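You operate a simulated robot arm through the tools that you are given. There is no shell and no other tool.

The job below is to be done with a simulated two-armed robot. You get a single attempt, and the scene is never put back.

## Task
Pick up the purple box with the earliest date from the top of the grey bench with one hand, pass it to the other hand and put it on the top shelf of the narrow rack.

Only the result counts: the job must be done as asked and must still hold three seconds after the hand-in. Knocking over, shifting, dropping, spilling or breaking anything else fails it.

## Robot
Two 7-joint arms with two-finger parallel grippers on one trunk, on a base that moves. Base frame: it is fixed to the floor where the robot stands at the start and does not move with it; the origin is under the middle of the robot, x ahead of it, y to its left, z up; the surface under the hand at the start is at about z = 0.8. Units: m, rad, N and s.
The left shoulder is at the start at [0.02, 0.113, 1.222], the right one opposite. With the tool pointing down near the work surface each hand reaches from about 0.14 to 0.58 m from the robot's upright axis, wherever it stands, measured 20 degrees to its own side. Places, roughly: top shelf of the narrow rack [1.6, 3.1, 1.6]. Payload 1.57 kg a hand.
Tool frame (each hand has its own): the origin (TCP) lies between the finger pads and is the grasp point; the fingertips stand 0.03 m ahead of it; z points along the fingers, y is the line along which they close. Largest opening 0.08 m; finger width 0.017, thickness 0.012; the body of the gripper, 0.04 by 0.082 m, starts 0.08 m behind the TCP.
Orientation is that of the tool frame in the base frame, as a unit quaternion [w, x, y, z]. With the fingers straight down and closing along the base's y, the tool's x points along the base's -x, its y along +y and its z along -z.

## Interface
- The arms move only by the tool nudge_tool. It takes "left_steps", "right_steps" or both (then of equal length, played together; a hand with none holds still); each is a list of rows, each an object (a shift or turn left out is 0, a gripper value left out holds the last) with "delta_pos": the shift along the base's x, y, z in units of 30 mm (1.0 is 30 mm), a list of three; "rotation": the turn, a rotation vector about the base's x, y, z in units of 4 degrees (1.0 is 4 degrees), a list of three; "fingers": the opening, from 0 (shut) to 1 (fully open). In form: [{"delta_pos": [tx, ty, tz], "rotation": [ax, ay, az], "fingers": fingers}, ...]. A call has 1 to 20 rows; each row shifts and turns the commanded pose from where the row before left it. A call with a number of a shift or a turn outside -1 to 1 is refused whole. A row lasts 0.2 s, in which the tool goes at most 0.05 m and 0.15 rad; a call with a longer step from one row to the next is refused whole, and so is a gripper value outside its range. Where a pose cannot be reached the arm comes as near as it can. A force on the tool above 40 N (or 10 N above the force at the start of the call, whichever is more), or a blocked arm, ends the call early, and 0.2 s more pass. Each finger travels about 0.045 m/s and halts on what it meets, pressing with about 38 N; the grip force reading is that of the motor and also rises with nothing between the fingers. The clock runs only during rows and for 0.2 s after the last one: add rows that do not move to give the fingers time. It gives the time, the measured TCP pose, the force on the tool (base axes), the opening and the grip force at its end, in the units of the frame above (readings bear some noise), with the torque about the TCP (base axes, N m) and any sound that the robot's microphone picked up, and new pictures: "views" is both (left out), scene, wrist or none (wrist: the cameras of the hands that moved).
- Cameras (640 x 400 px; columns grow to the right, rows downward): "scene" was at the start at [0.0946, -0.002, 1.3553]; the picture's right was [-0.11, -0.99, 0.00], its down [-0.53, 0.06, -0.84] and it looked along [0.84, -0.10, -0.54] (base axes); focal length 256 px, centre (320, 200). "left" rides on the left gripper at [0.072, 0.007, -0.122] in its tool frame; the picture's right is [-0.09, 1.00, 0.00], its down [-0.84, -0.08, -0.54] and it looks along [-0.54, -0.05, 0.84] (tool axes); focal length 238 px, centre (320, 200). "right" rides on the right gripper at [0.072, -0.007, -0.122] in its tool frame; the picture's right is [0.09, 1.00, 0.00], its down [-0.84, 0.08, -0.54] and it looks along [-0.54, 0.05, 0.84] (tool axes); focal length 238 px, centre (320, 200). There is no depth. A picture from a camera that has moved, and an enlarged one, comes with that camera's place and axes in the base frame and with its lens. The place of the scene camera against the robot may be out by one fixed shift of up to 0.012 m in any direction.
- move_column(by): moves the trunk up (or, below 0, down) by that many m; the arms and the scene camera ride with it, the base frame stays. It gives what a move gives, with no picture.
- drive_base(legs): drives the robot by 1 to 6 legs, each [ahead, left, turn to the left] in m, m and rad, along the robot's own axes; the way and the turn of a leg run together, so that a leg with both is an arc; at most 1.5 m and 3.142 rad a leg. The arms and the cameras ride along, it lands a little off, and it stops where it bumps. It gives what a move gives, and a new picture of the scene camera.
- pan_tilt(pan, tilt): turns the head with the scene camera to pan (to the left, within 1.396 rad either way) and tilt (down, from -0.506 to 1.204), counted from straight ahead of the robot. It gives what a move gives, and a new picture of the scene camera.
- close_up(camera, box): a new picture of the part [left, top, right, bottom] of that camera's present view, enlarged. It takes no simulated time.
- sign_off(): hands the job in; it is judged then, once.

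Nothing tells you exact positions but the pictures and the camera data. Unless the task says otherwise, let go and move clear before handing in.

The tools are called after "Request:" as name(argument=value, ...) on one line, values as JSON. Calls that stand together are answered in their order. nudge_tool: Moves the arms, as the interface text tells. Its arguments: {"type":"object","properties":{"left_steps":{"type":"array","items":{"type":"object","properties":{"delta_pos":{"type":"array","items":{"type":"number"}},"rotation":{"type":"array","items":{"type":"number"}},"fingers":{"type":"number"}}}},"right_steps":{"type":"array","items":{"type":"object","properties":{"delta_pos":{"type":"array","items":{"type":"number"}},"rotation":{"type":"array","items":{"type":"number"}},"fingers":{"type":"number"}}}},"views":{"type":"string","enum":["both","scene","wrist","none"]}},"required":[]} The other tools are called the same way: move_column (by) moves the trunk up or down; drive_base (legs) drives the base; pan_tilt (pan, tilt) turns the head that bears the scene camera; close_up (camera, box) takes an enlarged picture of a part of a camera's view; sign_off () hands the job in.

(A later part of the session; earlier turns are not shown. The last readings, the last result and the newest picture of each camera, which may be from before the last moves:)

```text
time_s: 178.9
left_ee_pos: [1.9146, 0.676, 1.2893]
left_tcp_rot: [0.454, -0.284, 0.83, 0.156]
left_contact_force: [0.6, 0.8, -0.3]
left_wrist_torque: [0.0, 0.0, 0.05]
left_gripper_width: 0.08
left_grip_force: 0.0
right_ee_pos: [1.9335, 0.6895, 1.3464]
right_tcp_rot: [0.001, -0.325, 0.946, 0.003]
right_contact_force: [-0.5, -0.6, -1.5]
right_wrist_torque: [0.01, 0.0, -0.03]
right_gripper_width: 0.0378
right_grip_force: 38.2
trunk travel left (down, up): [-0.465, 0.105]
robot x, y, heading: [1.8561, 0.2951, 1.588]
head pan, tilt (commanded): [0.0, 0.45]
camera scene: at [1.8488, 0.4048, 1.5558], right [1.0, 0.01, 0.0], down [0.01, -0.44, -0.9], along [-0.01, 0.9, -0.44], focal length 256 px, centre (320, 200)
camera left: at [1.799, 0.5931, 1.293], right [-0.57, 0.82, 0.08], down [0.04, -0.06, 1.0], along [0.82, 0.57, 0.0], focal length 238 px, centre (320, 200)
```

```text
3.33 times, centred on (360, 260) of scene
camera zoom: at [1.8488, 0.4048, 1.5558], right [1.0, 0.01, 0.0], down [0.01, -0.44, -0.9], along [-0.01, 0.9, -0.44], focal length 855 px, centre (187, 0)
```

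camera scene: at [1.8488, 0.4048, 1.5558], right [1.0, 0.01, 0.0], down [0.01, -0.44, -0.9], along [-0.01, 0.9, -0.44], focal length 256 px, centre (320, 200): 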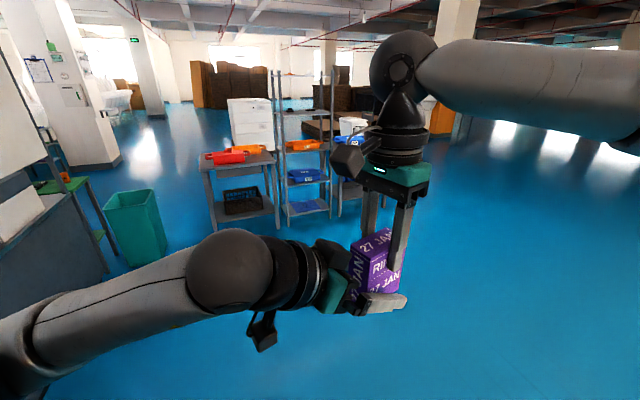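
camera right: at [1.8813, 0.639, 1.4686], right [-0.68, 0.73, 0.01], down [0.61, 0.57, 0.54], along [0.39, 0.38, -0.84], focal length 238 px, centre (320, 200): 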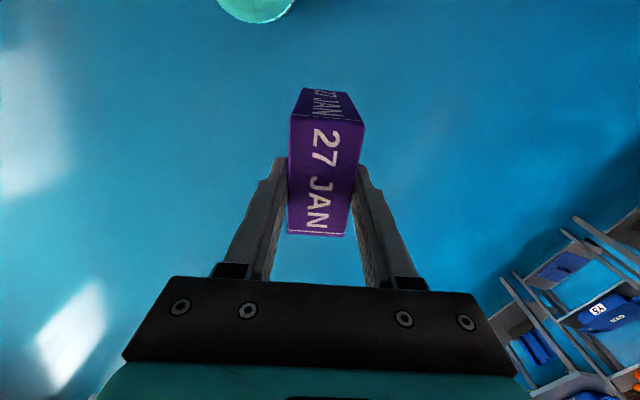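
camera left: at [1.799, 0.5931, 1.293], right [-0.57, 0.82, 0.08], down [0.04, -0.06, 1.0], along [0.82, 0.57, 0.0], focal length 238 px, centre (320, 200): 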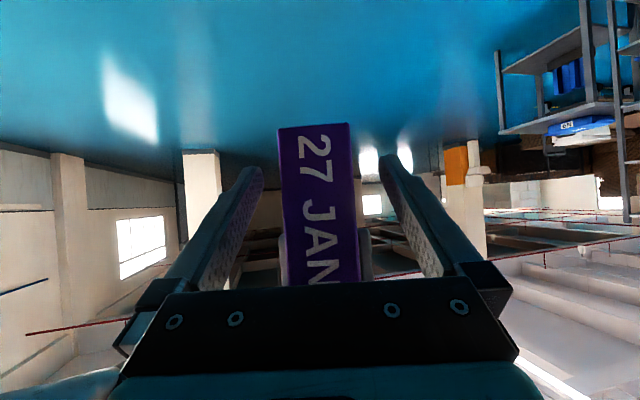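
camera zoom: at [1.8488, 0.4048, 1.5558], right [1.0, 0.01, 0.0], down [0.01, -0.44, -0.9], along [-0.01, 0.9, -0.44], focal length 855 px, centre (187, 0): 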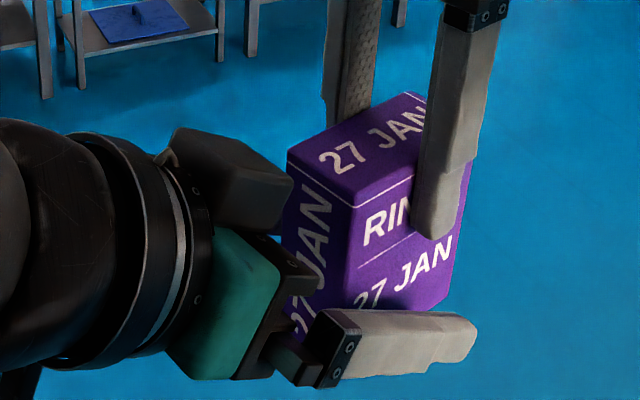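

The left fingers straddle the lower part of the box, about 36 mm above its bottom. I'll close the left gripper.

Request:
nudge_tool(left_steps=[{"delta_pos": [0, 0, 0], "fingers": 0}, {"delta_pos": [0, 0, 0], "fingers": 0}, {"delta_pos": [0, 0, 0], "fingers": 0}, {"delta_pos": [0, 0, 0], "fingers": 0}, {"delta_pos": [0, 0, 0], "fingers": 0}, {"delta_pos": [0, 0, 0], "fingers": 0}, {"delta_pos": [0, 0, 0], "fingers": 0}], views="both")

Request:
close_up(camera="scene", box=[300, 200, 420, 320])

```text
time_s: 180.5
left_ee_pos: [1.914, 0.6763, 1.2899]
left_tcp_rot: [0.453, -0.284, 0.831, 0.155]
left_contact_force: [2.3, -2.3, 0.1]
left_wrist_torque: [0.28, 0.17, 0.23]
left_gripper_width: 0.0377
left_grip_force: 37.3
right_ee_pos: [1.9338, 0.6899, 1.3456]
right_tcp_rot: [0.0, -0.324, 0.946, 0.004]
right_contact_force: [-1.9, 2.1, -1.3]
right_wrist_torque: [-0.2, -0.09, -0.31]
right_gripper_width: 0.0377
right_grip_force: 37.6
trunk travel left (down, up): [-0.465, 0.105]
robot x, y, heading: [1.856, 0.296, 1.58]
head pan, tilt (commanded): [0.0, 0.45]
camera scene: at [1.8489, 0.4049, 1.5558], right [1.0, 0.01, 0.0], down [0.01, -0.44, -0.9], along [-0.01, 0.9, -0.44], focal length 256 px, centre (320, 200)
camera left: at [1.7991, 0.5929, 1.2931], right [-0.57, 0.82, 0.08], down [0.04, -0.06, 1.0], along [0.82, 0.57, 0.0], focal length 238 px, centre (320, 200)
```

scene: 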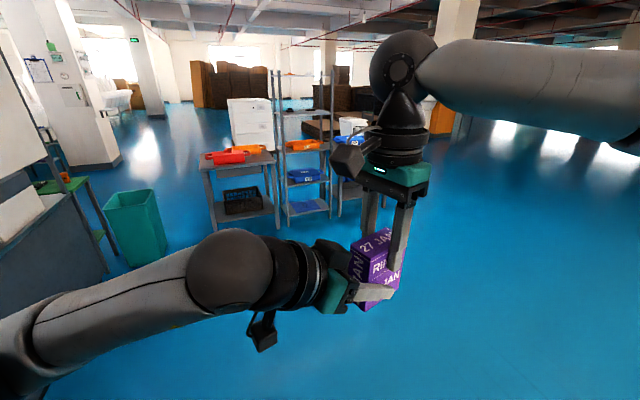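
left: 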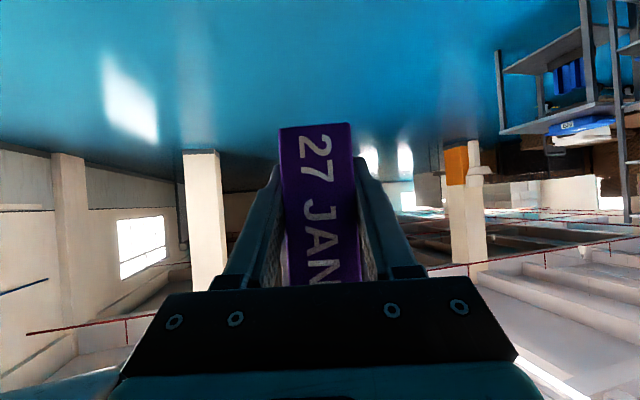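

```text
3.33 times, centred on (360, 260) of scene
camera zoom: at [1.8489, 0.4049, 1.5558], right [1.0, 0.01, 0.0], down [0.01, -0.44, -0.9], along [-0.01, 0.9, -0.44], focal length 855 px, centre (187, 0)
```

zoom: 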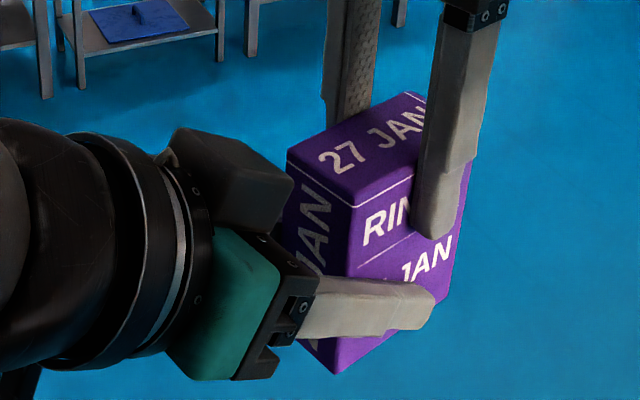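

Both grippers hold the box with very little internal force. I'll open the right gripper now and check that the left hand keeps the box.

Request:
nudge_tool(right_steps=[{"delta_pos": [0, 0, 0], "fingers": 1}, {"delta_pos": [0, 0, 0], "fingers": 1}, {"delta_pos": [0, 0, 0], "fingers": 1}, {"delta_pos": [0, 0, 0], "fingers": 1}, {"delta_pos": [0, 0, 0], "fingers": 1}], views="both")

Request:
close_up(camera="scene", box=[300, 200, 420, 320])

```text
time_s: 181.7
left_ee_pos: [1.9149, 0.6757, 1.2894]
left_tcp_rot: [0.453, -0.284, 0.83, 0.155]
left_contact_force: [0.4, -0.6, -0.6]
left_wrist_torque: [-0.01, 0.06, -0.01]
left_gripper_width: 0.0375
left_grip_force: 37.7
right_ee_pos: [1.9333, 0.6904, 1.347]
right_tcp_rot: [-0.001, -0.324, 0.946, 0.002]
right_contact_force: [0.1, 0.4, 0.2]
right_wrist_torque: [0.02, 0.02, -0.03]
right_gripper_width: 0.0803
right_grip_force: 0.0
trunk travel left (down, up): [-0.465, 0.105]
robot x, y, heading: [1.8543, 0.2987, 1.589]
head pan, tilt (commanded): [0.0, 0.45]
camera scene: at [1.8489, 0.4049, 1.5558], right [1.0, 0.01, 0.0], down [0.01, -0.44, -0.9], along [-0.01, 0.9, -0.44], focal length 256 px, centre (320, 200)
camera right: at [1.8815, 0.639, 1.4687], right [-0.68, 0.73, 0.01], down [0.61, 0.57, 0.54], along [0.39, 0.38, -0.84], focal length 238 px, centre (320, 200)
```

scene: 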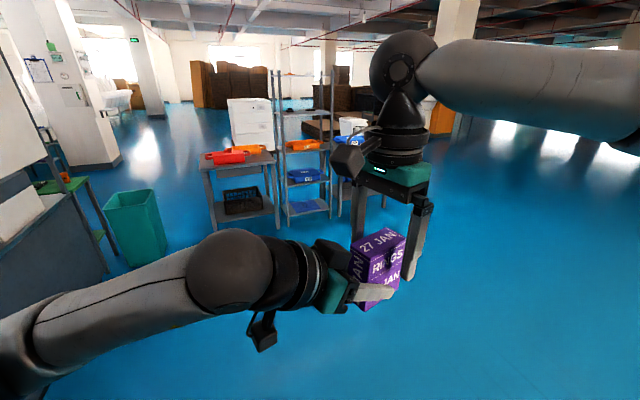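
right: 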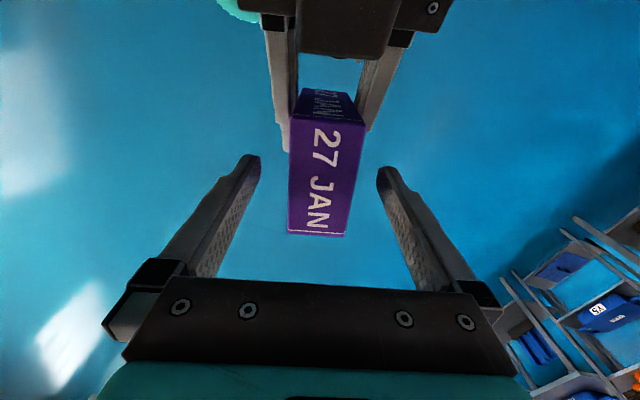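

```text
3.33 times, centred on (360, 260) of scene
camera zoom: at [1.8489, 0.4049, 1.5558], right [1.0, 0.01, 0.0], down [0.01, -0.44, -0.9], along [-0.01, 0.9, -0.44], focal length 855 px, centre (187, 0)
```

zoom: 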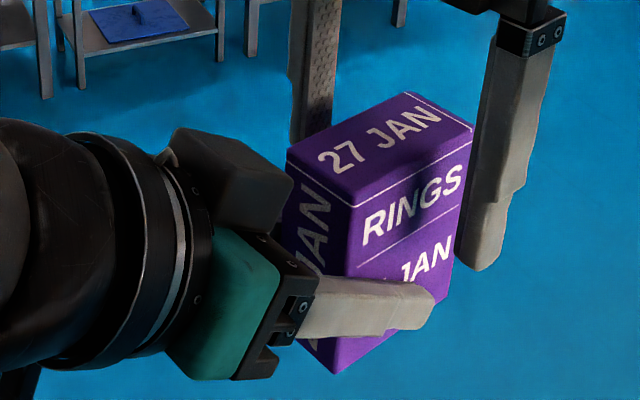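

The left hand holds the box alone and the right fingers are clear on both sides. I'll lift the right hand straight up in small steps.

Request:
nudge_tool(right_steps=[{"delta_pos": [0, 0, 0.4], "fingers": 1}, {"delta_pos": [0, 0, 0.4]}, {"delta_pos": [0, 0, 0.4]}, {"delta_pos": [0, 0, 0]}], views="both")

```text
time_s: 182.7
left_ee_pos: [1.916, 0.6762, 1.2881]
left_tcp_rot: [0.453, -0.285, 0.83, 0.156]
left_contact_force: [-0.2, 0.4, -0.4]
left_wrist_torque: [-0.02, 0.0, 0.02]
left_gripper_width: 0.0375
left_grip_force: 37.5
right_ee_pos: [1.9392, 0.6908, 1.3697]
right_tcp_rot: [0.0, -0.322, 0.947, 0.002]
right_contact_force: [0.7, -0.3, -0.1]
right_wrist_torque: [-0.03, 0.0, 0.02]
right_gripper_width: 0.08
right_grip_force: 0.0
right hand out of reach, approached as far as the arm can: row 2, 3
trunk travel left (down, up): [-0.465, 0.105]
robot x, y, heading: [1.8534, 0.2954, 1.585]
head pan, tilt (commanded): [0.0, 0.45]
camera scene: at [1.8489, 0.4053, 1.5557], right [1.0, 0.01, 0.0], down [0.01, -0.44, -0.9], along [-0.01, 0.9, -0.44], focal length 256 px, centre (320, 200)
camera right: at [1.8875, 0.6399, 1.4924], right [-0.68, 0.73, 0.01], down [0.62, 0.57, 0.54], along [0.4, 0.37, -0.84], focal length 238 px, centre (320, 200)
```

scene: 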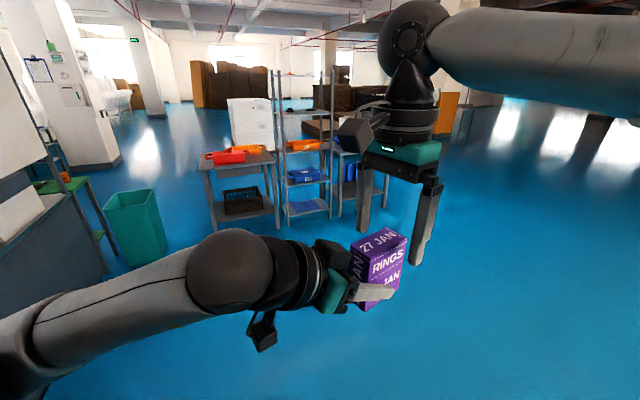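
right: 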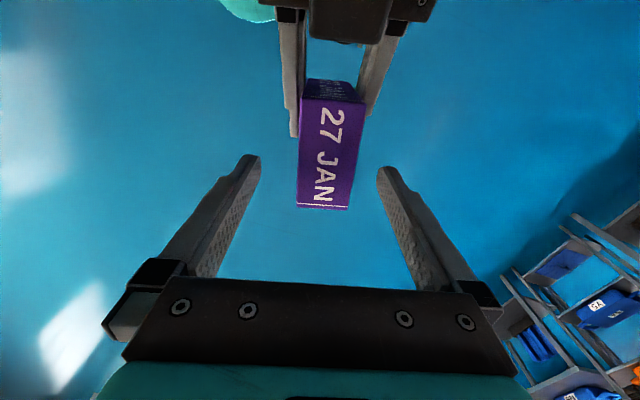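

The right hand is rising and the box stays put in the left. I'll continue up and out along the box's long axis, parallel to its faces, until the right hand is fully clear.

Request:
nudge_tool(right_steps=[{"delta_pos": [0.4, 0.25, 0.5], "fingers": 1}, {"delta_pos": [0.4, 0.25, 0.5]}, {"delta_pos": [0.4, 0.2, 0.5]}, {"delta_pos": [0.4, 0.1, 0.5]}, {"delta_pos": [0.6, 0, 0.6]}, {"delta_pos": [0.8, 0, 0.6]}, {"delta_pos": [0.8, 0, 0.4]}, {"delta_pos": [0.8, 0, 0.2]}, {"delta_pos": [0, 0, 0]}], views="both")

```text
time_s: 184.7
left_ee_pos: [1.9141, 0.6763, 1.2898]
left_tcp_rot: [0.454, -0.284, 0.83, 0.155]
left_contact_force: [0.1, 0.2, -0.2]
left_wrist_torque: [-0.01, 0.02, -0.05]
left_gripper_width: 0.0377
left_grip_force: 38.4
right_ee_pos: [2.0769, 0.7133, 1.4842]
right_tcp_rot: [0.001, -0.325, 0.946, 0.002]
right_contact_force: [0.0, 0.5, -0.2]
right_wrist_torque: [0.0, 0.0, -0.01]
right_gripper_width: 0.0803
right_grip_force: 0.1
trunk travel left (down, up): [-0.465, 0.105]
robot x, y, heading: [1.8521, 0.2959, 1.585]
head pan, tilt (commanded): [0.0, 0.45]
camera scene: at [1.8485, 0.405, 1.5557], right [1.0, 0.01, 0.0], down [0.01, -0.44, -0.9], along [-0.01, 0.9, -0.44], focal length 256 px, centre (320, 200)
camera right: at [2.025, 0.6631, 1.6062], right [-0.68, 0.73, 0.0], down [0.61, 0.57, 0.55], along [0.4, 0.38, -0.84], focal length 238 px, centre (320, 200)
```

scene: 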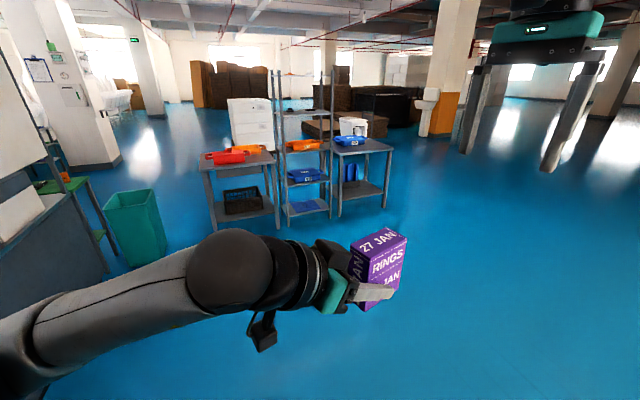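
right: 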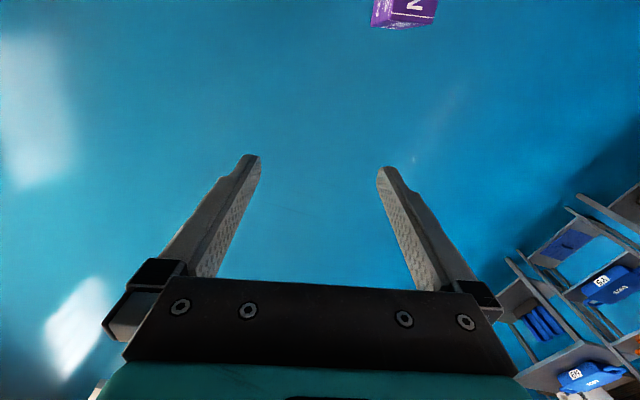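

The handover is done and the left hand holds the box alone. I'll raise the trunk, swing the left hand to point more forward at shelf height, and draw the empty right hand back near the body.

Request:
move_column(by=0.1)

Request:
nudge_tool(left_steps=[{"delta_pos": [-0.46, 0.23, 0.564], "rotation": [0, 0, 0.96], "fingers": 0}, {"delta_pos": [-0.46, 0.23, 0.564], "rotation": [0, 0, 0.96]}, {"delta_pos": [-0.46, 0.23, 0.564], "rotation": [0, 0, 0.96]}, {"delta_pos": [-0.46, 0.23, 0.564], "rotation": [0, 0, 0.96]}, {"delta_pos": [-0.46, 0.23, 0.564], "rotation": [0, 0, 0.96]}, {"delta_pos": [-0.46, 0.23, 0.564], "rotation": [0, 0, 0.96]}, {"delta_pos": [-0.46, 0.23, 0.564], "rotation": [0, 0, 0.96]}, {"delta_pos": [-0.46, 0.23, 0.564], "rotation": [0, 0, 0.96]}, {"delta_pos": [-0.46, 0.23, 0.564], "rotation": [0, 0, 0.96]}, {"delta_pos": [-0.46, 0.23, 0.564], "rotation": [0, 0, 0.96]}, {"delta_pos": [-0.46, 0.23, 0.564], "rotation": [0, 0, 0.96]}, {"delta_pos": [-0.46, 0.23, 0.564], "rotation": [0, 0, 0.96]}, {"delta_pos": [-0.46, 0.23, 0.564], "rotation": [0, 0, 0.96]}, {"delta_pos": [0, 0, 0]}], right_steps=[{"delta_pos": [0, -0.51, -0.2]}, {"delta_pos": [0, -0.51, -0.2]}, {"delta_pos": [0, -0.51, -0.2]}, {"delta_pos": [0, -0.51, -0.2]}, {"delta_pos": [0, -0.51, -0.2]}, {"delta_pos": [0, -0.51, -0.2]}, {"delta_pos": [0, -0.51, -0.2]}, {"delta_pos": [0, -0.51, -0.2]}, {"delta_pos": [0, -0.51, -0.2]}, {"delta_pos": [0, -0.51, -0.2]}, {"delta_pos": [0, -0.51, -0.2]}, {"delta_pos": [0, -0.51, -0.2]}, {"delta_pos": [0, -0.51, -0.2]}, {"delta_pos": [0, 0, 0]}], views="both")

```text
time_s: 186.0
left_ee_pos: [1.9147, 0.6764, 1.3894]
left_tcp_rot: [0.454, -0.284, 0.83, 0.155]
left_contact_force: [0.1, 0.4, -1.3]
left_wrist_torque: [-0.04, 0.01, -0.02]
left_gripper_width: 0.0376
left_grip_force: 37.5
right_ee_pos: [2.077, 0.7129, 1.5826]
right_tcp_rot: [0.001, -0.324, 0.946, 0.003]
right_contact_force: [-0.1, -0.6, 0.2]
right_wrist_torque: [0.01, -0.03, 0.0]
right_gripper_width: 0.0802
right_grip_force: 0.0
trunk travel left (down, up): [-0.565, 0.005]
robot x, y, heading: [1.8556, 0.2952, 1.587]
head pan, tilt (commanded): [0.0, 0.45]
```

```text
time_s: 189.0
left_ee_pos: [1.7346, 0.7657, 1.6089]
left_tcp_rot: [0.345, -0.608, 0.633, 0.332]
left_contact_force: [-0.7, 0.2, -1.8]
left_wrist_torque: [-0.03, -0.02, 0.01]
left_gripper_width: 0.0376
left_grip_force: 38.0
right_ee_pos: [2.0752, 0.5139, 1.5048]
right_tcp_rot: [0.002, -0.324, 0.946, 0.001]
right_contact_force: [0.2, 0.5, 0.6]
right_wrist_torque: [0.01, 0.0, 0.01]
right_gripper_width: 0.0801
right_grip_force: 0.0
trunk travel left (down, up): [-0.565, 0.005]
robot x, y, heading: [1.8559, 0.2957, 1.587]
head pan, tilt (commanded): [0.0, 0.45]
camera scene: at [1.8488, 0.4055, 1.6557], right [1.0, 0.01, 0.0], down [0.01, -0.44, -0.9], along [-0.01, 0.9, -0.44], focal length 256 px, centre (320, 200)
camera right: at [2.0245, 0.4641, 1.6282], right [-0.68, 0.73, 0.0], down [0.61, 0.57, 0.54], along [0.4, 0.37, -0.84], focal length 238 px, centre (320, 200)
camera left: at [1.7231, 0.6232, 1.6131], right [-0.99, 0.09, 0.08], down [0.08, -0.01, 1.0], along [0.09, 1.0, 0.0], focal length 238 px, centre (320, 200)
```

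scene: 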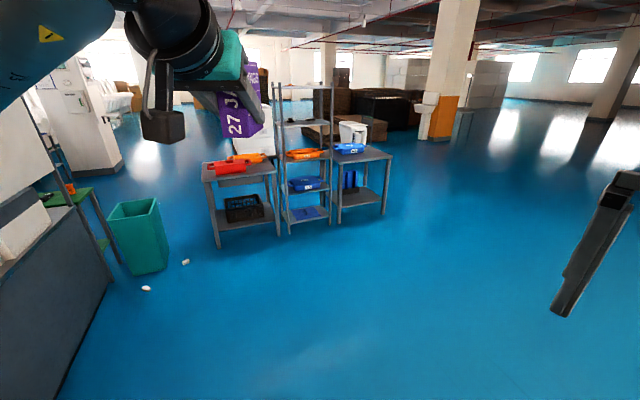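
right: 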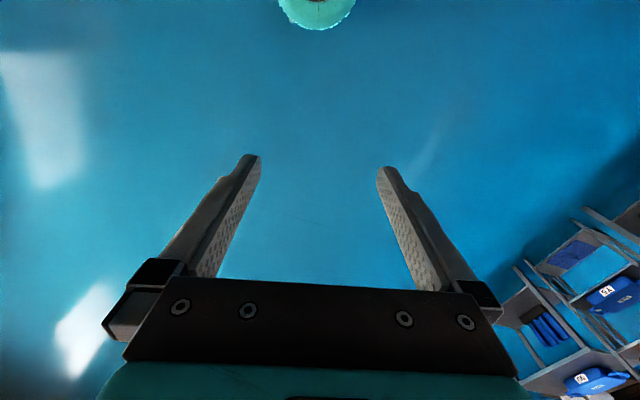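
left: 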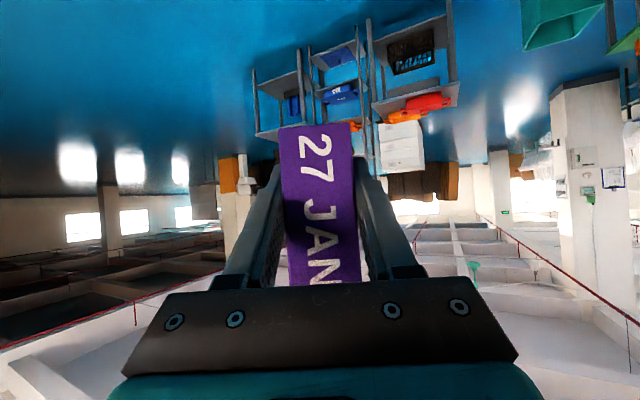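

The left hand now holds the box upright, pointing straight ahead at shelf height (TCP z 1.609). I'll turn to face the rack squarely, drive to about 0.3 m short of the placing position, and inspect the shelf.

Request:
drive_base(legs=[[0.0, 0.0, 0.43], [0.9, -0.5, 0.0], [0.85, -0.47, 0.0]])

Request:
pan_tilt(pan=0.1, tilt=0.15)

```text
time_s: 200.2
left_ee_pos: [1.6394, 2.6506, 1.609]
left_tcp_rot: [-0.26, 0.737, -0.476, -0.403]
left_contact_force: [0.0, -0.2, -1.4]
left_wrist_torque: [-0.04, -0.04, -0.02]
left_gripper_width: 0.0375
left_grip_force: 38.3
right_ee_pos: [2.0569, 2.5798, 1.505]
right_tcp_rot: [0.001, -0.534, 0.845, 0.002]
right_contact_force: [-0.4, -0.1, -0.8]
right_wrist_torque: [0.02, -0.02, 0.0]
right_gripper_width: 0.0799
right_grip_force: 0.0
trunk travel left (down, up): [-0.565, 0.005]
robot x, y, heading: [1.9558, 2.284, 2.052]
head pan, tilt (commanded): [0.0, 0.45]
camera scene: at [1.9053, 2.3827, 1.6558], right [0.89, 0.46, 0.0], down [0.2, -0.39, -0.9], along [-0.42, 0.8, -0.44], focal length 256 px, centre (320, 200)
```

scene: 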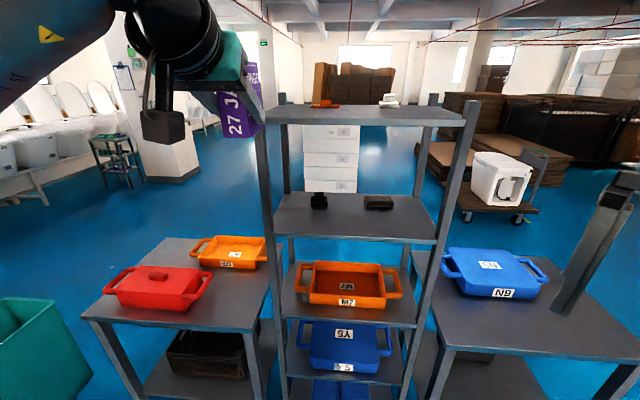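

```text
time_s: 201.0
left_ee_pos: [1.6395, 2.6499, 1.6094]
left_tcp_rot: [-0.259, 0.738, -0.476, -0.403]
left_contact_force: [-1.1, -0.4, -1.5]
left_wrist_torque: [-0.04, 0.0, -0.03]
left_gripper_width: 0.0376
left_grip_force: 38.1
right_ee_pos: [2.0571, 2.5794, 1.5046]
right_tcp_rot: [0.001, -0.533, 0.846, 0.003]
right_contact_force: [0.2, 0.7, -0.2]
right_wrist_torque: [-0.02, -0.02, 0.0]
right_gripper_width: 0.0799
right_grip_force: 0.0
trunk travel left (down, up): [-0.565, 0.005]
robot x, y, heading: [1.9551, 2.2821, 2.052]
head pan, tilt (commanded): [0.099, 0.15]
camera scene: at [1.8969, 2.3787, 1.6836], right [0.84, 0.55, 0.0], down [0.08, -0.13, -0.99], along [-0.54, 0.83, -0.15], focal length 256 px, centre (320, 200)
```

scene: 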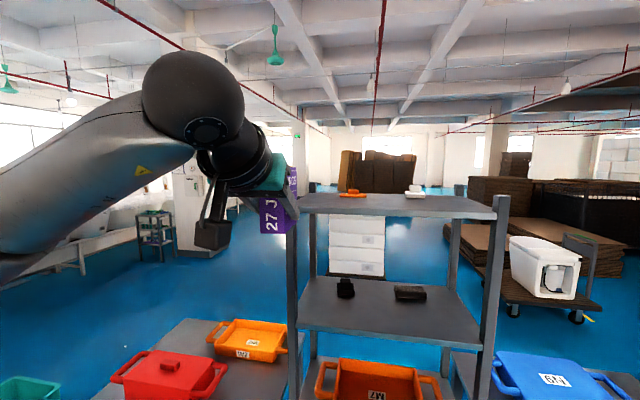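

The rack is right in front of me, and the orange and white items are both toward the back of its top shelf. I'll raise the box a little and enlarge the shelf to measure it from here.

Request:
nudge_tool(left_steps=[{"delta_pos": [0, 0, 0.6], "fingers": 0}, {"delta_pos": [0, 0, 0.6], "fingers": 0}, {"delta_pos": [0, 0, 0], "fingers": 0}], views="both")

Request:
close_up(camera="scene", box=[250, 150, 520, 310])

Request:
close_up(camera="scene", box=[270, 165, 390, 240])

Request:
close_up(camera="scene", box=[390, 165, 510, 240])

```text
time_s: 201.8
left_ee_pos: [1.6393, 2.6508, 1.6425]
left_tcp_rot: [-0.259, 0.738, -0.475, -0.403]
left_contact_force: [0.1, 0.5, -0.7]
left_wrist_torque: [0.01, 0.02, -0.03]
left_gripper_width: 0.0374
left_grip_force: 38.2
right_ee_pos: [2.0561, 2.5796, 1.506]
right_tcp_rot: [0.001, -0.534, 0.845, 0.003]
right_contact_force: [0.3, 0.3, 0.1]
right_wrist_torque: [0.0, 0.01, 0.04]
right_gripper_width: 0.0801
right_grip_force: 0.1
trunk travel left (down, up): [-0.565, 0.005]
robot x, y, heading: [1.9567, 2.2844, 2.046]
head pan, tilt (commanded): [0.099, 0.15]
camera scene: at [1.8967, 2.3788, 1.6836], right [0.84, 0.55, 0.0], down [0.08, -0.13, -0.99], along [-0.54, 0.83, -0.15], focal length 256 px, centre (320, 200)
camera left: at [1.6907, 2.5173, 1.6481], right [-0.93, -0.37, 0.08], down [0.07, 0.03, 1.0], along [-0.37, 0.93, 0.0], focal length 238 px, centre (320, 200)
```

scene: 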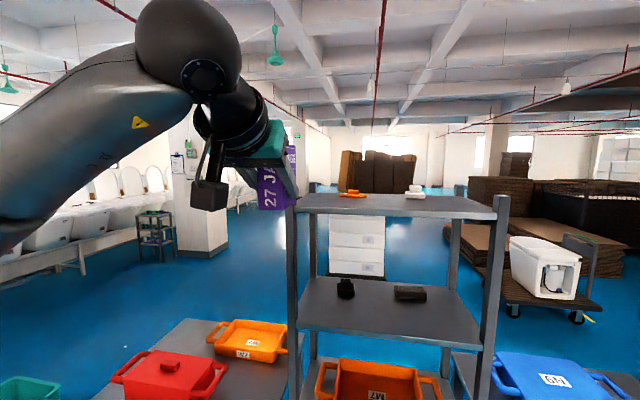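
left: 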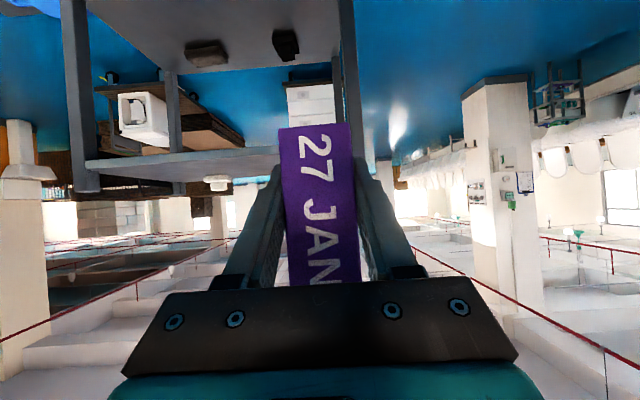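

```text
2.37 times, centred on (385, 230) of scene
camera zoom: at [1.8967, 2.3788, 1.6836], right [0.84, 0.55, 0.0], down [0.08, -0.13, -0.99], along [-0.54, 0.83, -0.15], focal length 608 px, centre (166, 129)
```

zoom: 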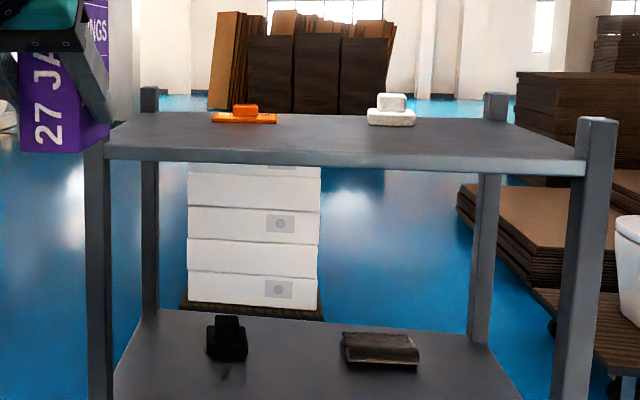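

```text
5.33 times, centred on (330, 202) of scene
camera zoom: at [1.8967, 2.3788, 1.6836], right [0.84, 0.55, 0.0], down [0.08, -0.13, -0.99], along [-0.54, 0.83, -0.15], focal length 1368 px, centre (267, 187)
```

zoom: 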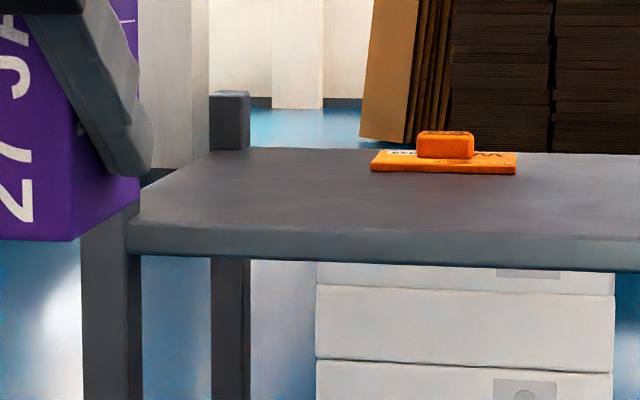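

```text
5.33 times, centred on (450, 202) of scene
camera zoom: at [1.8967, 2.3788, 1.6836], right [0.84, 0.55, 0.0], down [0.08, -0.13, -0.99], along [-0.54, 0.83, -0.15], focal length 1368 px, centre (-373, 187)
```

zoom: 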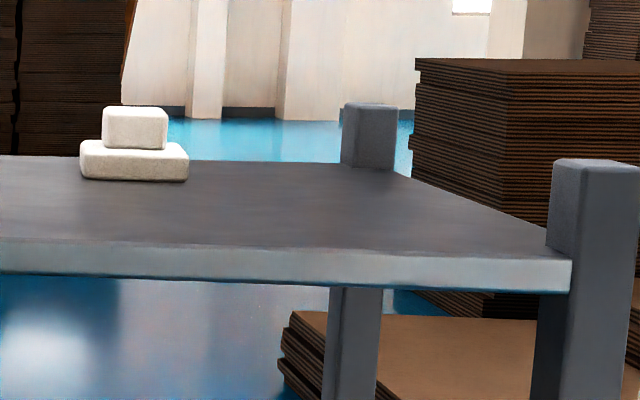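

The shelf is at z≈1.561 with its front edge at t≈2.144. The orange and white items sit at the back, beyond t 2.35, so the front strip is free. The box bottom is at about 1.606, above the shelf and level with the post tops, so I'll strafe right to clear the left post and then approach in two steps.

Request:
drive_base(legs=[[0.0, -0.11, 0.0], [0.2, 0.0, 0.0]])

Request:
nudge_tool(left_steps=[{"delta_pos": [0, 0, 0], "fingers": 0}], views="both")

```text
time_s: 204.2
left_ee_pos: [1.645, 2.8802, 1.6442]
left_tcp_rot: [-0.261, 0.736, -0.478, -0.402]
left_contact_force: [0.1, -1.0, -2.3]
left_wrist_torque: [-0.03, -0.01, 0.01]
left_gripper_width: 0.0375
left_grip_force: 37.5
right_ee_pos: [2.0628, 2.8076, 1.5052]
right_tcp_rot: [0.0, -0.532, 0.847, 0.002]
right_contact_force: [-0.2, -0.1, 0.4]
right_wrist_torque: [0.01, 0.03, 0.05]
right_gripper_width: 0.08
right_grip_force: 0.0
trunk travel left (down, up): [-0.565, 0.005]
robot x, y, heading: [1.9616, 2.5098, 2.045]
head pan, tilt (commanded): [0.099, 0.15]
camera scene: at [1.902, 2.608, 1.6837], right [0.84, 0.54, 0.0], down [0.08, -0.13, -0.99], along [-0.54, 0.83, -0.15], focal length 256 px, centre (320, 200)
```

scene: 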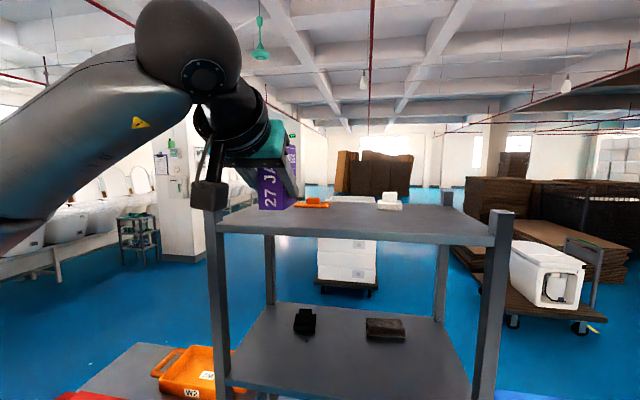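

```text
time_s: 204.6
left_ee_pos: [1.6449, 2.8793, 1.6447]
left_tcp_rot: [-0.261, 0.736, -0.478, -0.402]
left_contact_force: [0.1, 0.5, -0.7]
left_wrist_torque: [-0.02, -0.02, 0.02]
left_gripper_width: 0.0374
left_grip_force: 38.2
right_ee_pos: [2.0633, 2.8065, 1.5055]
right_tcp_rot: [0.002, -0.532, 0.847, 0.003]
right_contact_force: [-0.4, 0.3, -0.4]
right_wrist_torque: [0.06, 0.01, 0.02]
right_gripper_width: 0.0802
right_grip_force: 0.1
trunk travel left (down, up): [-0.565, 0.005]
robot x, y, heading: [1.9613, 2.5123, 2.044]
head pan, tilt (commanded): [0.099, 0.15]
camera scene: at [1.9026, 2.6068, 1.6838], right [0.84, 0.54, 0.0], down [0.08, -0.12, -0.99], along [-0.54, 0.83, -0.15], focal length 256 px, centre (320, 200)
camera left: at [1.6974, 2.7464, 1.6483], right [-0.93, -0.36, 0.08], down [0.07, 0.03, 1.0], along [-0.36, 0.93, 0.0], focal length 238 px, centre (320, 200)
```

scene: 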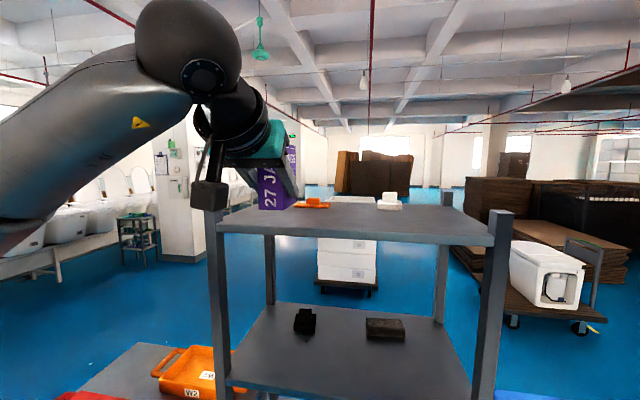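
left: 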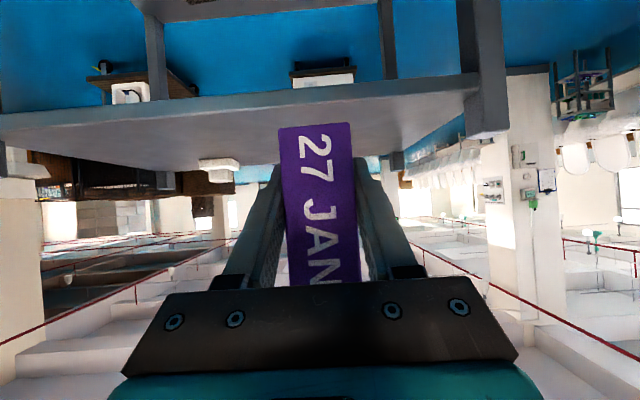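

The box is lined up with the free strip (n≈2.62) and its bottom is about 4–5 cm above the shelf. I'll drive the last 0.18 m so the box is over the shelf.

Request:
drive_base(legs=[[0.175, -0.012, 0.0]])

Request:
nudge_tool(left_steps=[{"delta_pos": [0, 0, 0], "fingers": 0}], views="both")

Request:
close_up(camera="scene", box=[180, 120, 420, 280])

```text
time_s: 206.1
left_ee_pos: [1.5756, 3.04, 1.6448]
left_tcp_rot: [-0.261, 0.736, -0.477, -0.403]
left_contact_force: [0.5, 0.6, -1.5]
left_wrist_torque: [-0.05, -0.01, 0.03]
left_gripper_width: 0.0379
left_grip_force: 37.9
right_ee_pos: [1.9932, 2.9677, 1.5052]
right_tcp_rot: [0.0, -0.532, 0.847, 0.002]
right_contact_force: [-0.1, 0.8, 0.3]
right_wrist_torque: [0.02, 0.01, -0.04]
right_gripper_width: 0.0802
right_grip_force: 0.1
trunk travel left (down, up): [-0.565, 0.005]
robot x, y, heading: [1.8961, 2.6707, 2.048]
head pan, tilt (commanded): [0.099, 0.15]
camera scene: at [1.8332, 2.7674, 1.6837], right [0.84, 0.54, 0.0], down [0.08, -0.13, -0.99], along [-0.54, 0.83, -0.15], focal length 256 px, centre (320, 200)
```

scene: 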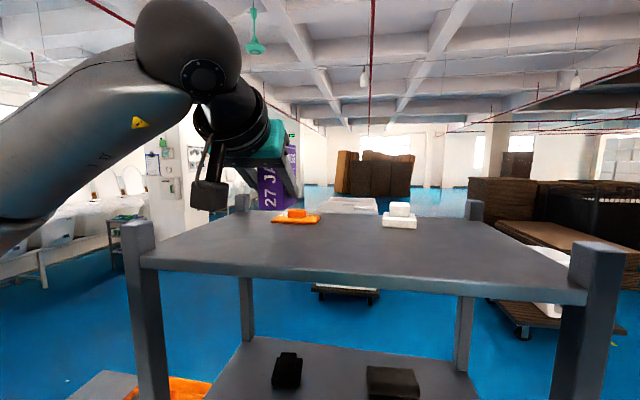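

```text
time_s: 206.5
left_ee_pos: [1.5766, 3.0382, 1.6453]
left_tcp_rot: [-0.261, 0.736, -0.478, -0.402]
left_contact_force: [0.1, 0.1, -0.8]
left_wrist_torque: [-0.03, -0.01, -0.01]
left_gripper_width: 0.0376
left_grip_force: 38.0
right_ee_pos: [1.9937, 2.9653, 1.5051]
right_tcp_rot: [0.001, -0.532, 0.847, 0.003]
right_contact_force: [0.0, -0.4, 0.3]
right_wrist_torque: [0.05, 0.06, 0.01]
right_gripper_width: 0.0802
right_grip_force: 0.0
trunk travel left (down, up): [-0.565, 0.005]
robot x, y, heading: [1.8917, 2.6721, 2.043]
head pan, tilt (commanded): [0.099, 0.15]
camera scene: at [1.8339, 2.7657, 1.6838], right [0.84, 0.54, 0.0], down [0.08, -0.12, -0.99], along [-0.54, 0.83, -0.15], focal length 256 px, centre (320, 200)
camera left: at [1.6287, 2.905, 1.6484], right [-0.93, -0.36, 0.08], down [0.07, 0.03, 1.0], along [-0.36, 0.93, 0.0], focal length 238 px, centre (320, 200)
```

scene: 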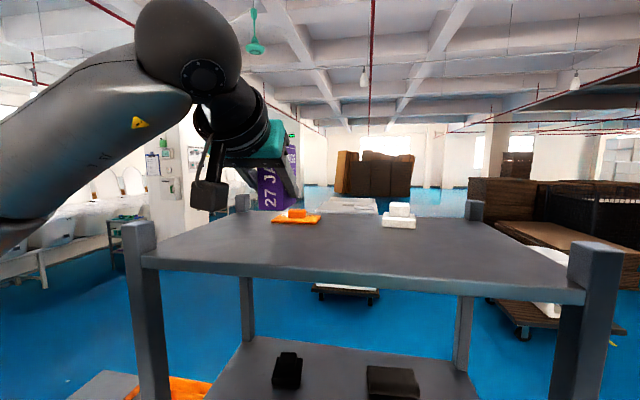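
left: 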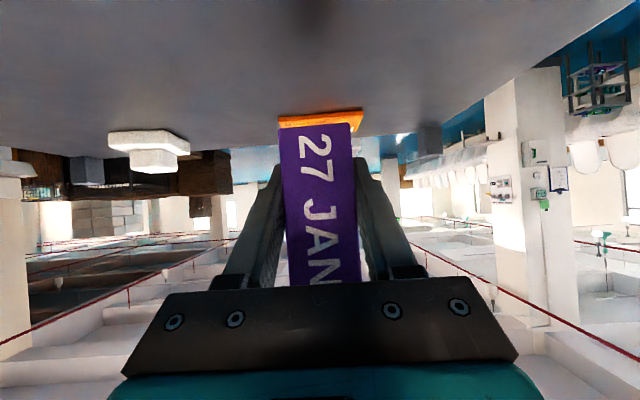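

```text
2.50 times, centred on (300, 200) of scene
camera zoom: at [1.8339, 2.7657, 1.6838], right [0.84, 0.54, 0.0], down [0.08, -0.12, -0.99], along [-0.54, 0.83, -0.15], focal length 641 px, centre (370, 200)
```

zoom: 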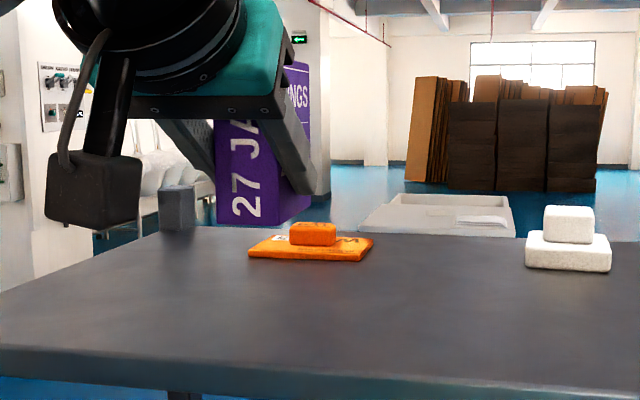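

The box is over the free front strip, 8 cm in front of the orange item and clear of the posts. I'll lower it most of the way, then creep down until it touches.

Request:
nudge_tool(left_steps=[{"delta_pos": [0, 0, -0.5], "fingers": 0}, {"delta_pos": [0, 0, -0.5], "fingers": 0}, {"delta_pos": [0, 0, -0.2], "fingers": 0}, {"delta_pos": [0, 0, 0], "fingers": 0}], views="both")

Request:
close_up(camera="scene", box=[180, 120, 420, 280])

```text
time_s: 207.5
left_ee_pos: [1.577, 3.0395, 1.6078]
left_tcp_rot: [-0.261, 0.736, -0.478, -0.402]
left_contact_force: [0.3, -0.5, -1.7]
left_wrist_torque: [0.02, -0.02, 0.04]
left_gripper_width: 0.0376
left_grip_force: 37.6
right_ee_pos: [1.9944, 2.9673, 1.5058]
right_tcp_rot: [0.001, -0.533, 0.846, 0.003]
right_contact_force: [-0.6, -0.3, -0.4]
right_wrist_torque: [-0.01, 0.01, 0.02]
right_gripper_width: 0.08
right_grip_force: 0.0
trunk travel left (down, up): [-0.565, 0.005]
robot x, y, heading: [1.8914, 2.6738, 2.041]
head pan, tilt (commanded): [0.099, 0.15]
camera scene: at [1.8334, 2.767, 1.6837], right [0.84, 0.54, 0.0], down [0.08, -0.13, -0.99], along [-0.54, 0.83, -0.15], focal length 256 px, centre (320, 200)
camera left: at [1.6289, 2.9061, 1.6122], right [-0.93, -0.36, 0.08], down [0.07, 0.03, 1.0], along [-0.36, 0.93, 0.0], focal length 238 px, centre (320, 200)
```

scene: 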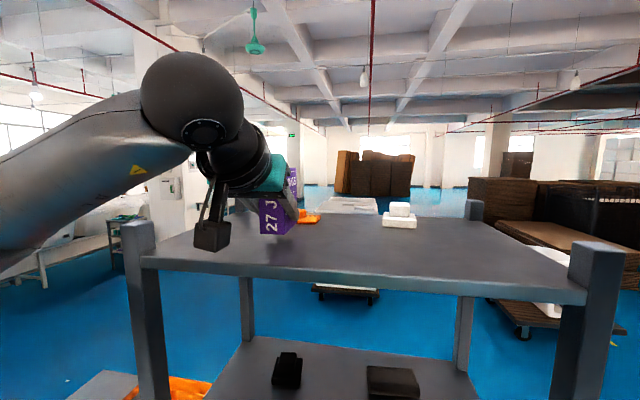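
left: 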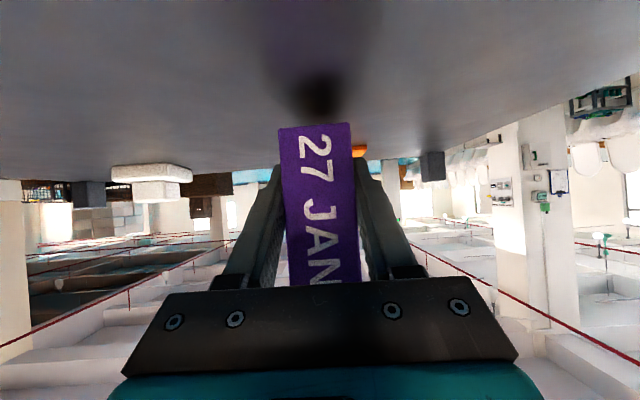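

```text
2.50 times, centred on (300, 200) of scene
camera zoom: at [1.8334, 2.767, 1.6837], right [0.84, 0.54, 0.0], down [0.08, -0.13, -0.99], along [-0.54, 0.83, -0.15], focal length 641 px, centre (370, 200)
```

zoom: 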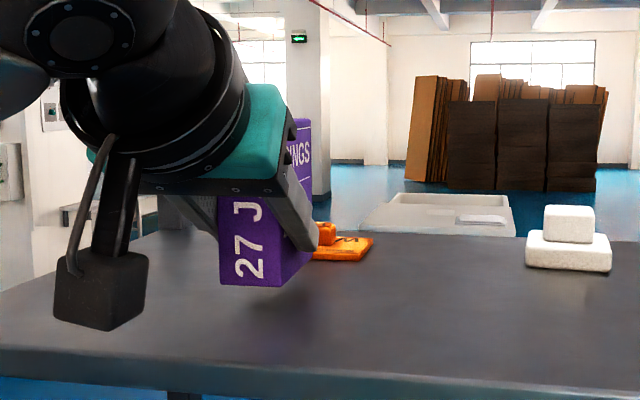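

The bottom is about 1 cm above the shelf. I'll creep down in 3 mm steps and watch the contact force.

Request:
nudge_tool(left_steps=[{"delta_pos": [0, 0, -0.1], "fingers": 0}, {"delta_pos": [0, 0, -0.1], "fingers": 0}, {"delta_pos": [0, 0, 0], "fingers": 0}], views="none")

Request:
close_up(camera="scene", box=[230, 170, 330, 260])

```text
time_s: 208.3
left_ee_pos: [1.5761, 3.0395, 1.601]
left_tcp_rot: [-0.261, 0.736, -0.477, -0.402]
left_contact_force: [-0.1, 0.0, -1.5]
left_wrist_torque: [-0.05, -0.01, -0.02]
left_gripper_width: 0.0374
left_grip_force: 38.3
right_ee_pos: [1.9938, 2.9667, 1.5052]
right_tcp_rot: [0.001, -0.532, 0.847, 0.002]
right_contact_force: [0.1, 0.1, -1.1]
right_wrist_torque: [0.0, 0.02, 0.01]
right_gripper_width: 0.0802
right_grip_force: 0.0
trunk travel left (down, up): [-0.565, 0.005]
robot x, y, heading: [1.8923, 2.6726, 2.046]
head pan, tilt (commanded): [0.099, 0.15]
```

```text
4.44 times, centred on (280, 215) of scene
camera zoom: at [1.8333, 2.7672, 1.6837], right [0.84, 0.54, 0.0], down [0.08, -0.13, -0.99], along [-0.54, 0.83, -0.15], focal length 1140 px, centre (498, 133)
```

zoom: 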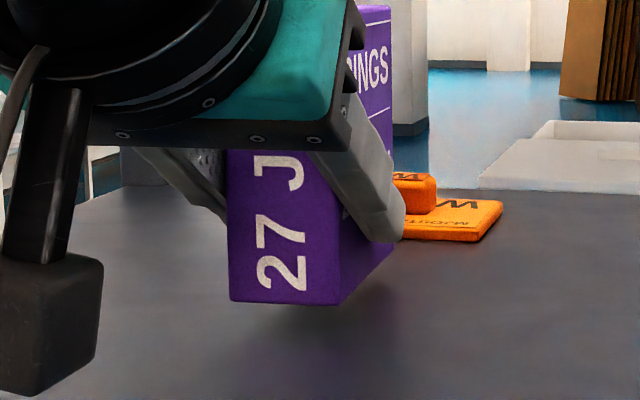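

Request:
nudge_tool(left_steps=[{"delta_pos": [0, 0, -0.1], "fingers": 0}, {"delta_pos": [0, 0, 0], "fingers": 0}], views="none")

Request:
nudge_tool(left_steps=[{"delta_pos": [0, 0, -0.1], "fingers": 0}, {"delta_pos": [0, 0, 0], "fingers": 0}], views="none")

Request:
close_up(camera="scene", box=[230, 170, 330, 260])

```text
time_s: 208.9
left_ee_pos: [1.576, 3.0389, 1.5987]
left_tcp_rot: [-0.26, 0.736, -0.478, -0.402]
left_contact_force: [1.1, -0.4, -1.3]
left_wrist_torque: [-0.06, 0.01, 0.01]
left_gripper_width: 0.0375
left_grip_force: 37.7
right_ee_pos: [1.9946, 2.9682, 1.5068]
right_tcp_rot: [0.0, -0.532, 0.847, 0.002]
right_contact_force: [0.8, 0.0, -0.4]
right_wrist_torque: [-0.02, -0.04, 0.0]
right_gripper_width: 0.0803
right_grip_force: 0.2
trunk travel left (down, up): [-0.565, 0.005]
robot x, y, heading: [1.8904, 2.6749, 2.049]
head pan, tilt (commanded): [0.099, 0.15]
```

```text
time_s: 209.5
left_ee_pos: [1.5771, 3.0387, 1.5961]
left_tcp_rot: [-0.262, 0.736, -0.478, -0.402]
left_contact_force: [-0.6, -0.8, -0.9]
left_wrist_torque: [-0.01, -0.02, -0.02]
left_gripper_width: 0.0376
left_grip_force: 38.0
right_ee_pos: [1.9945, 2.9665, 1.5053]
right_tcp_rot: [0.0, -0.532, 0.847, 0.002]
right_contact_force: [-0.2, -0.6, 0.1]
right_wrist_torque: [0.03, -0.01, 0.02]
right_gripper_width: 0.0801
right_grip_force: 0.1
trunk travel left (down, up): [-0.565, 0.005]
robot x, y, heading: [1.8929, 2.6699, 2.043]
head pan, tilt (commanded): [0.099, 0.15]
```

```text
4.44 times, centred on (280, 215) of scene
camera zoom: at [1.8333, 2.7672, 1.6837], right [0.84, 0.54, 0.0], down [0.08, -0.13, -0.99], along [-0.54, 0.83, -0.15], focal length 1140 px, centre (498, 133)
```

zoom: 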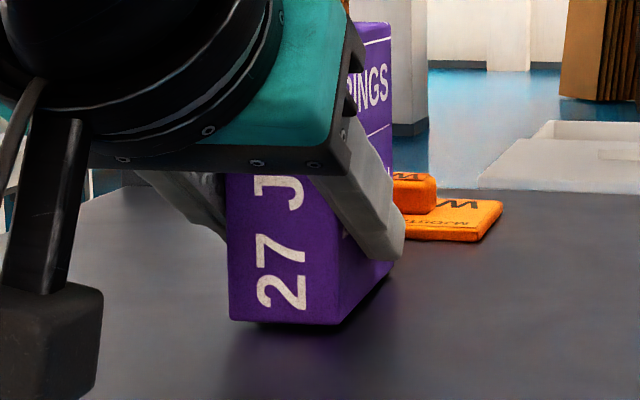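

Request:
nudge_tool(left_steps=[{"delta_pos": [0, 0, -0.08], "fingers": 0}, {"delta_pos": [0, 0, 0], "fingers": 0}], views="none")

Request:
nudge_tool(left_steps=[{"delta_pos": [0, 0, -0.08], "fingers": 0}, {"delta_pos": [0, 0, 0], "fingers": 0}], views="none")

Request:
close_up(camera="scene", box=[230, 170, 330, 260])

```text
time_s: 210.1
left_ee_pos: [1.5773, 3.0389, 1.5946]
left_tcp_rot: [-0.261, 0.736, -0.477, -0.404]
left_contact_force: [-0.9, 0.4, -0.4]
left_wrist_torque: [0.03, 0.01, 0.0]
left_gripper_width: 0.0373
left_grip_force: 38.5
right_ee_pos: [1.9945, 2.9668, 1.5059]
right_tcp_rot: [0.001, -0.532, 0.847, 0.002]
right_contact_force: [0.2, -0.2, 0.0]
right_wrist_torque: [0.01, 0.02, -0.02]
right_gripper_width: 0.0801
right_grip_force: 0.0
trunk travel left (down, up): [-0.565, 0.005]
robot x, y, heading: [1.8932, 2.6722, 2.045]
head pan, tilt (commanded): [0.099, 0.15]
```

```text
time_s: 210.7
left_ee_pos: [1.5767, 3.0388, 1.5935]
left_tcp_rot: [-0.263, 0.735, -0.476, -0.405]
left_contact_force: [-1.2, 0.5, 9.8]
left_wrist_torque: [-0.26, -0.05, -0.02]
left_gripper_width: 0.0378
left_grip_force: 38.4
right_ee_pos: [1.9934, 2.9673, 1.5061]
right_tcp_rot: [0.001, -0.532, 0.847, 0.003]
right_contact_force: [0.3, -0.8, 0.7]
right_wrist_torque: [0.0, 0.0, 0.02]
right_gripper_width: 0.0799
right_grip_force: 0.1
trunk travel left (down, up): [-0.565, 0.005]
robot x, y, heading: [1.8909, 2.6695, 2.045]
head pan, tilt (commanded): [0.099, 0.15]
```

```text
4.44 times, centred on (280, 215) of scene
camera zoom: at [1.8338, 2.7667, 1.6838], right [0.84, 0.54, 0.0], down [0.08, -0.13, -0.99], along [-0.54, 0.83, -0.15], focal length 1140 px, centre (498, 133)
```

zoom: 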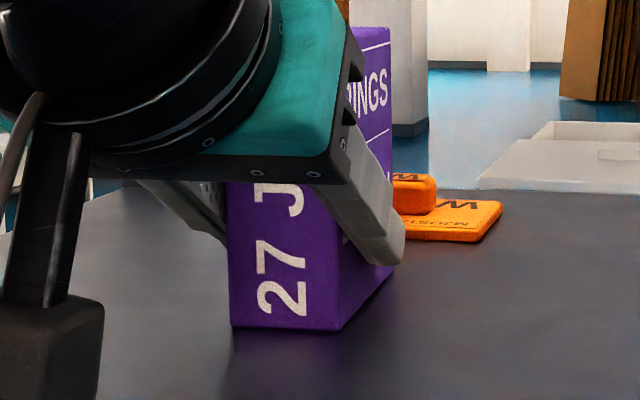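

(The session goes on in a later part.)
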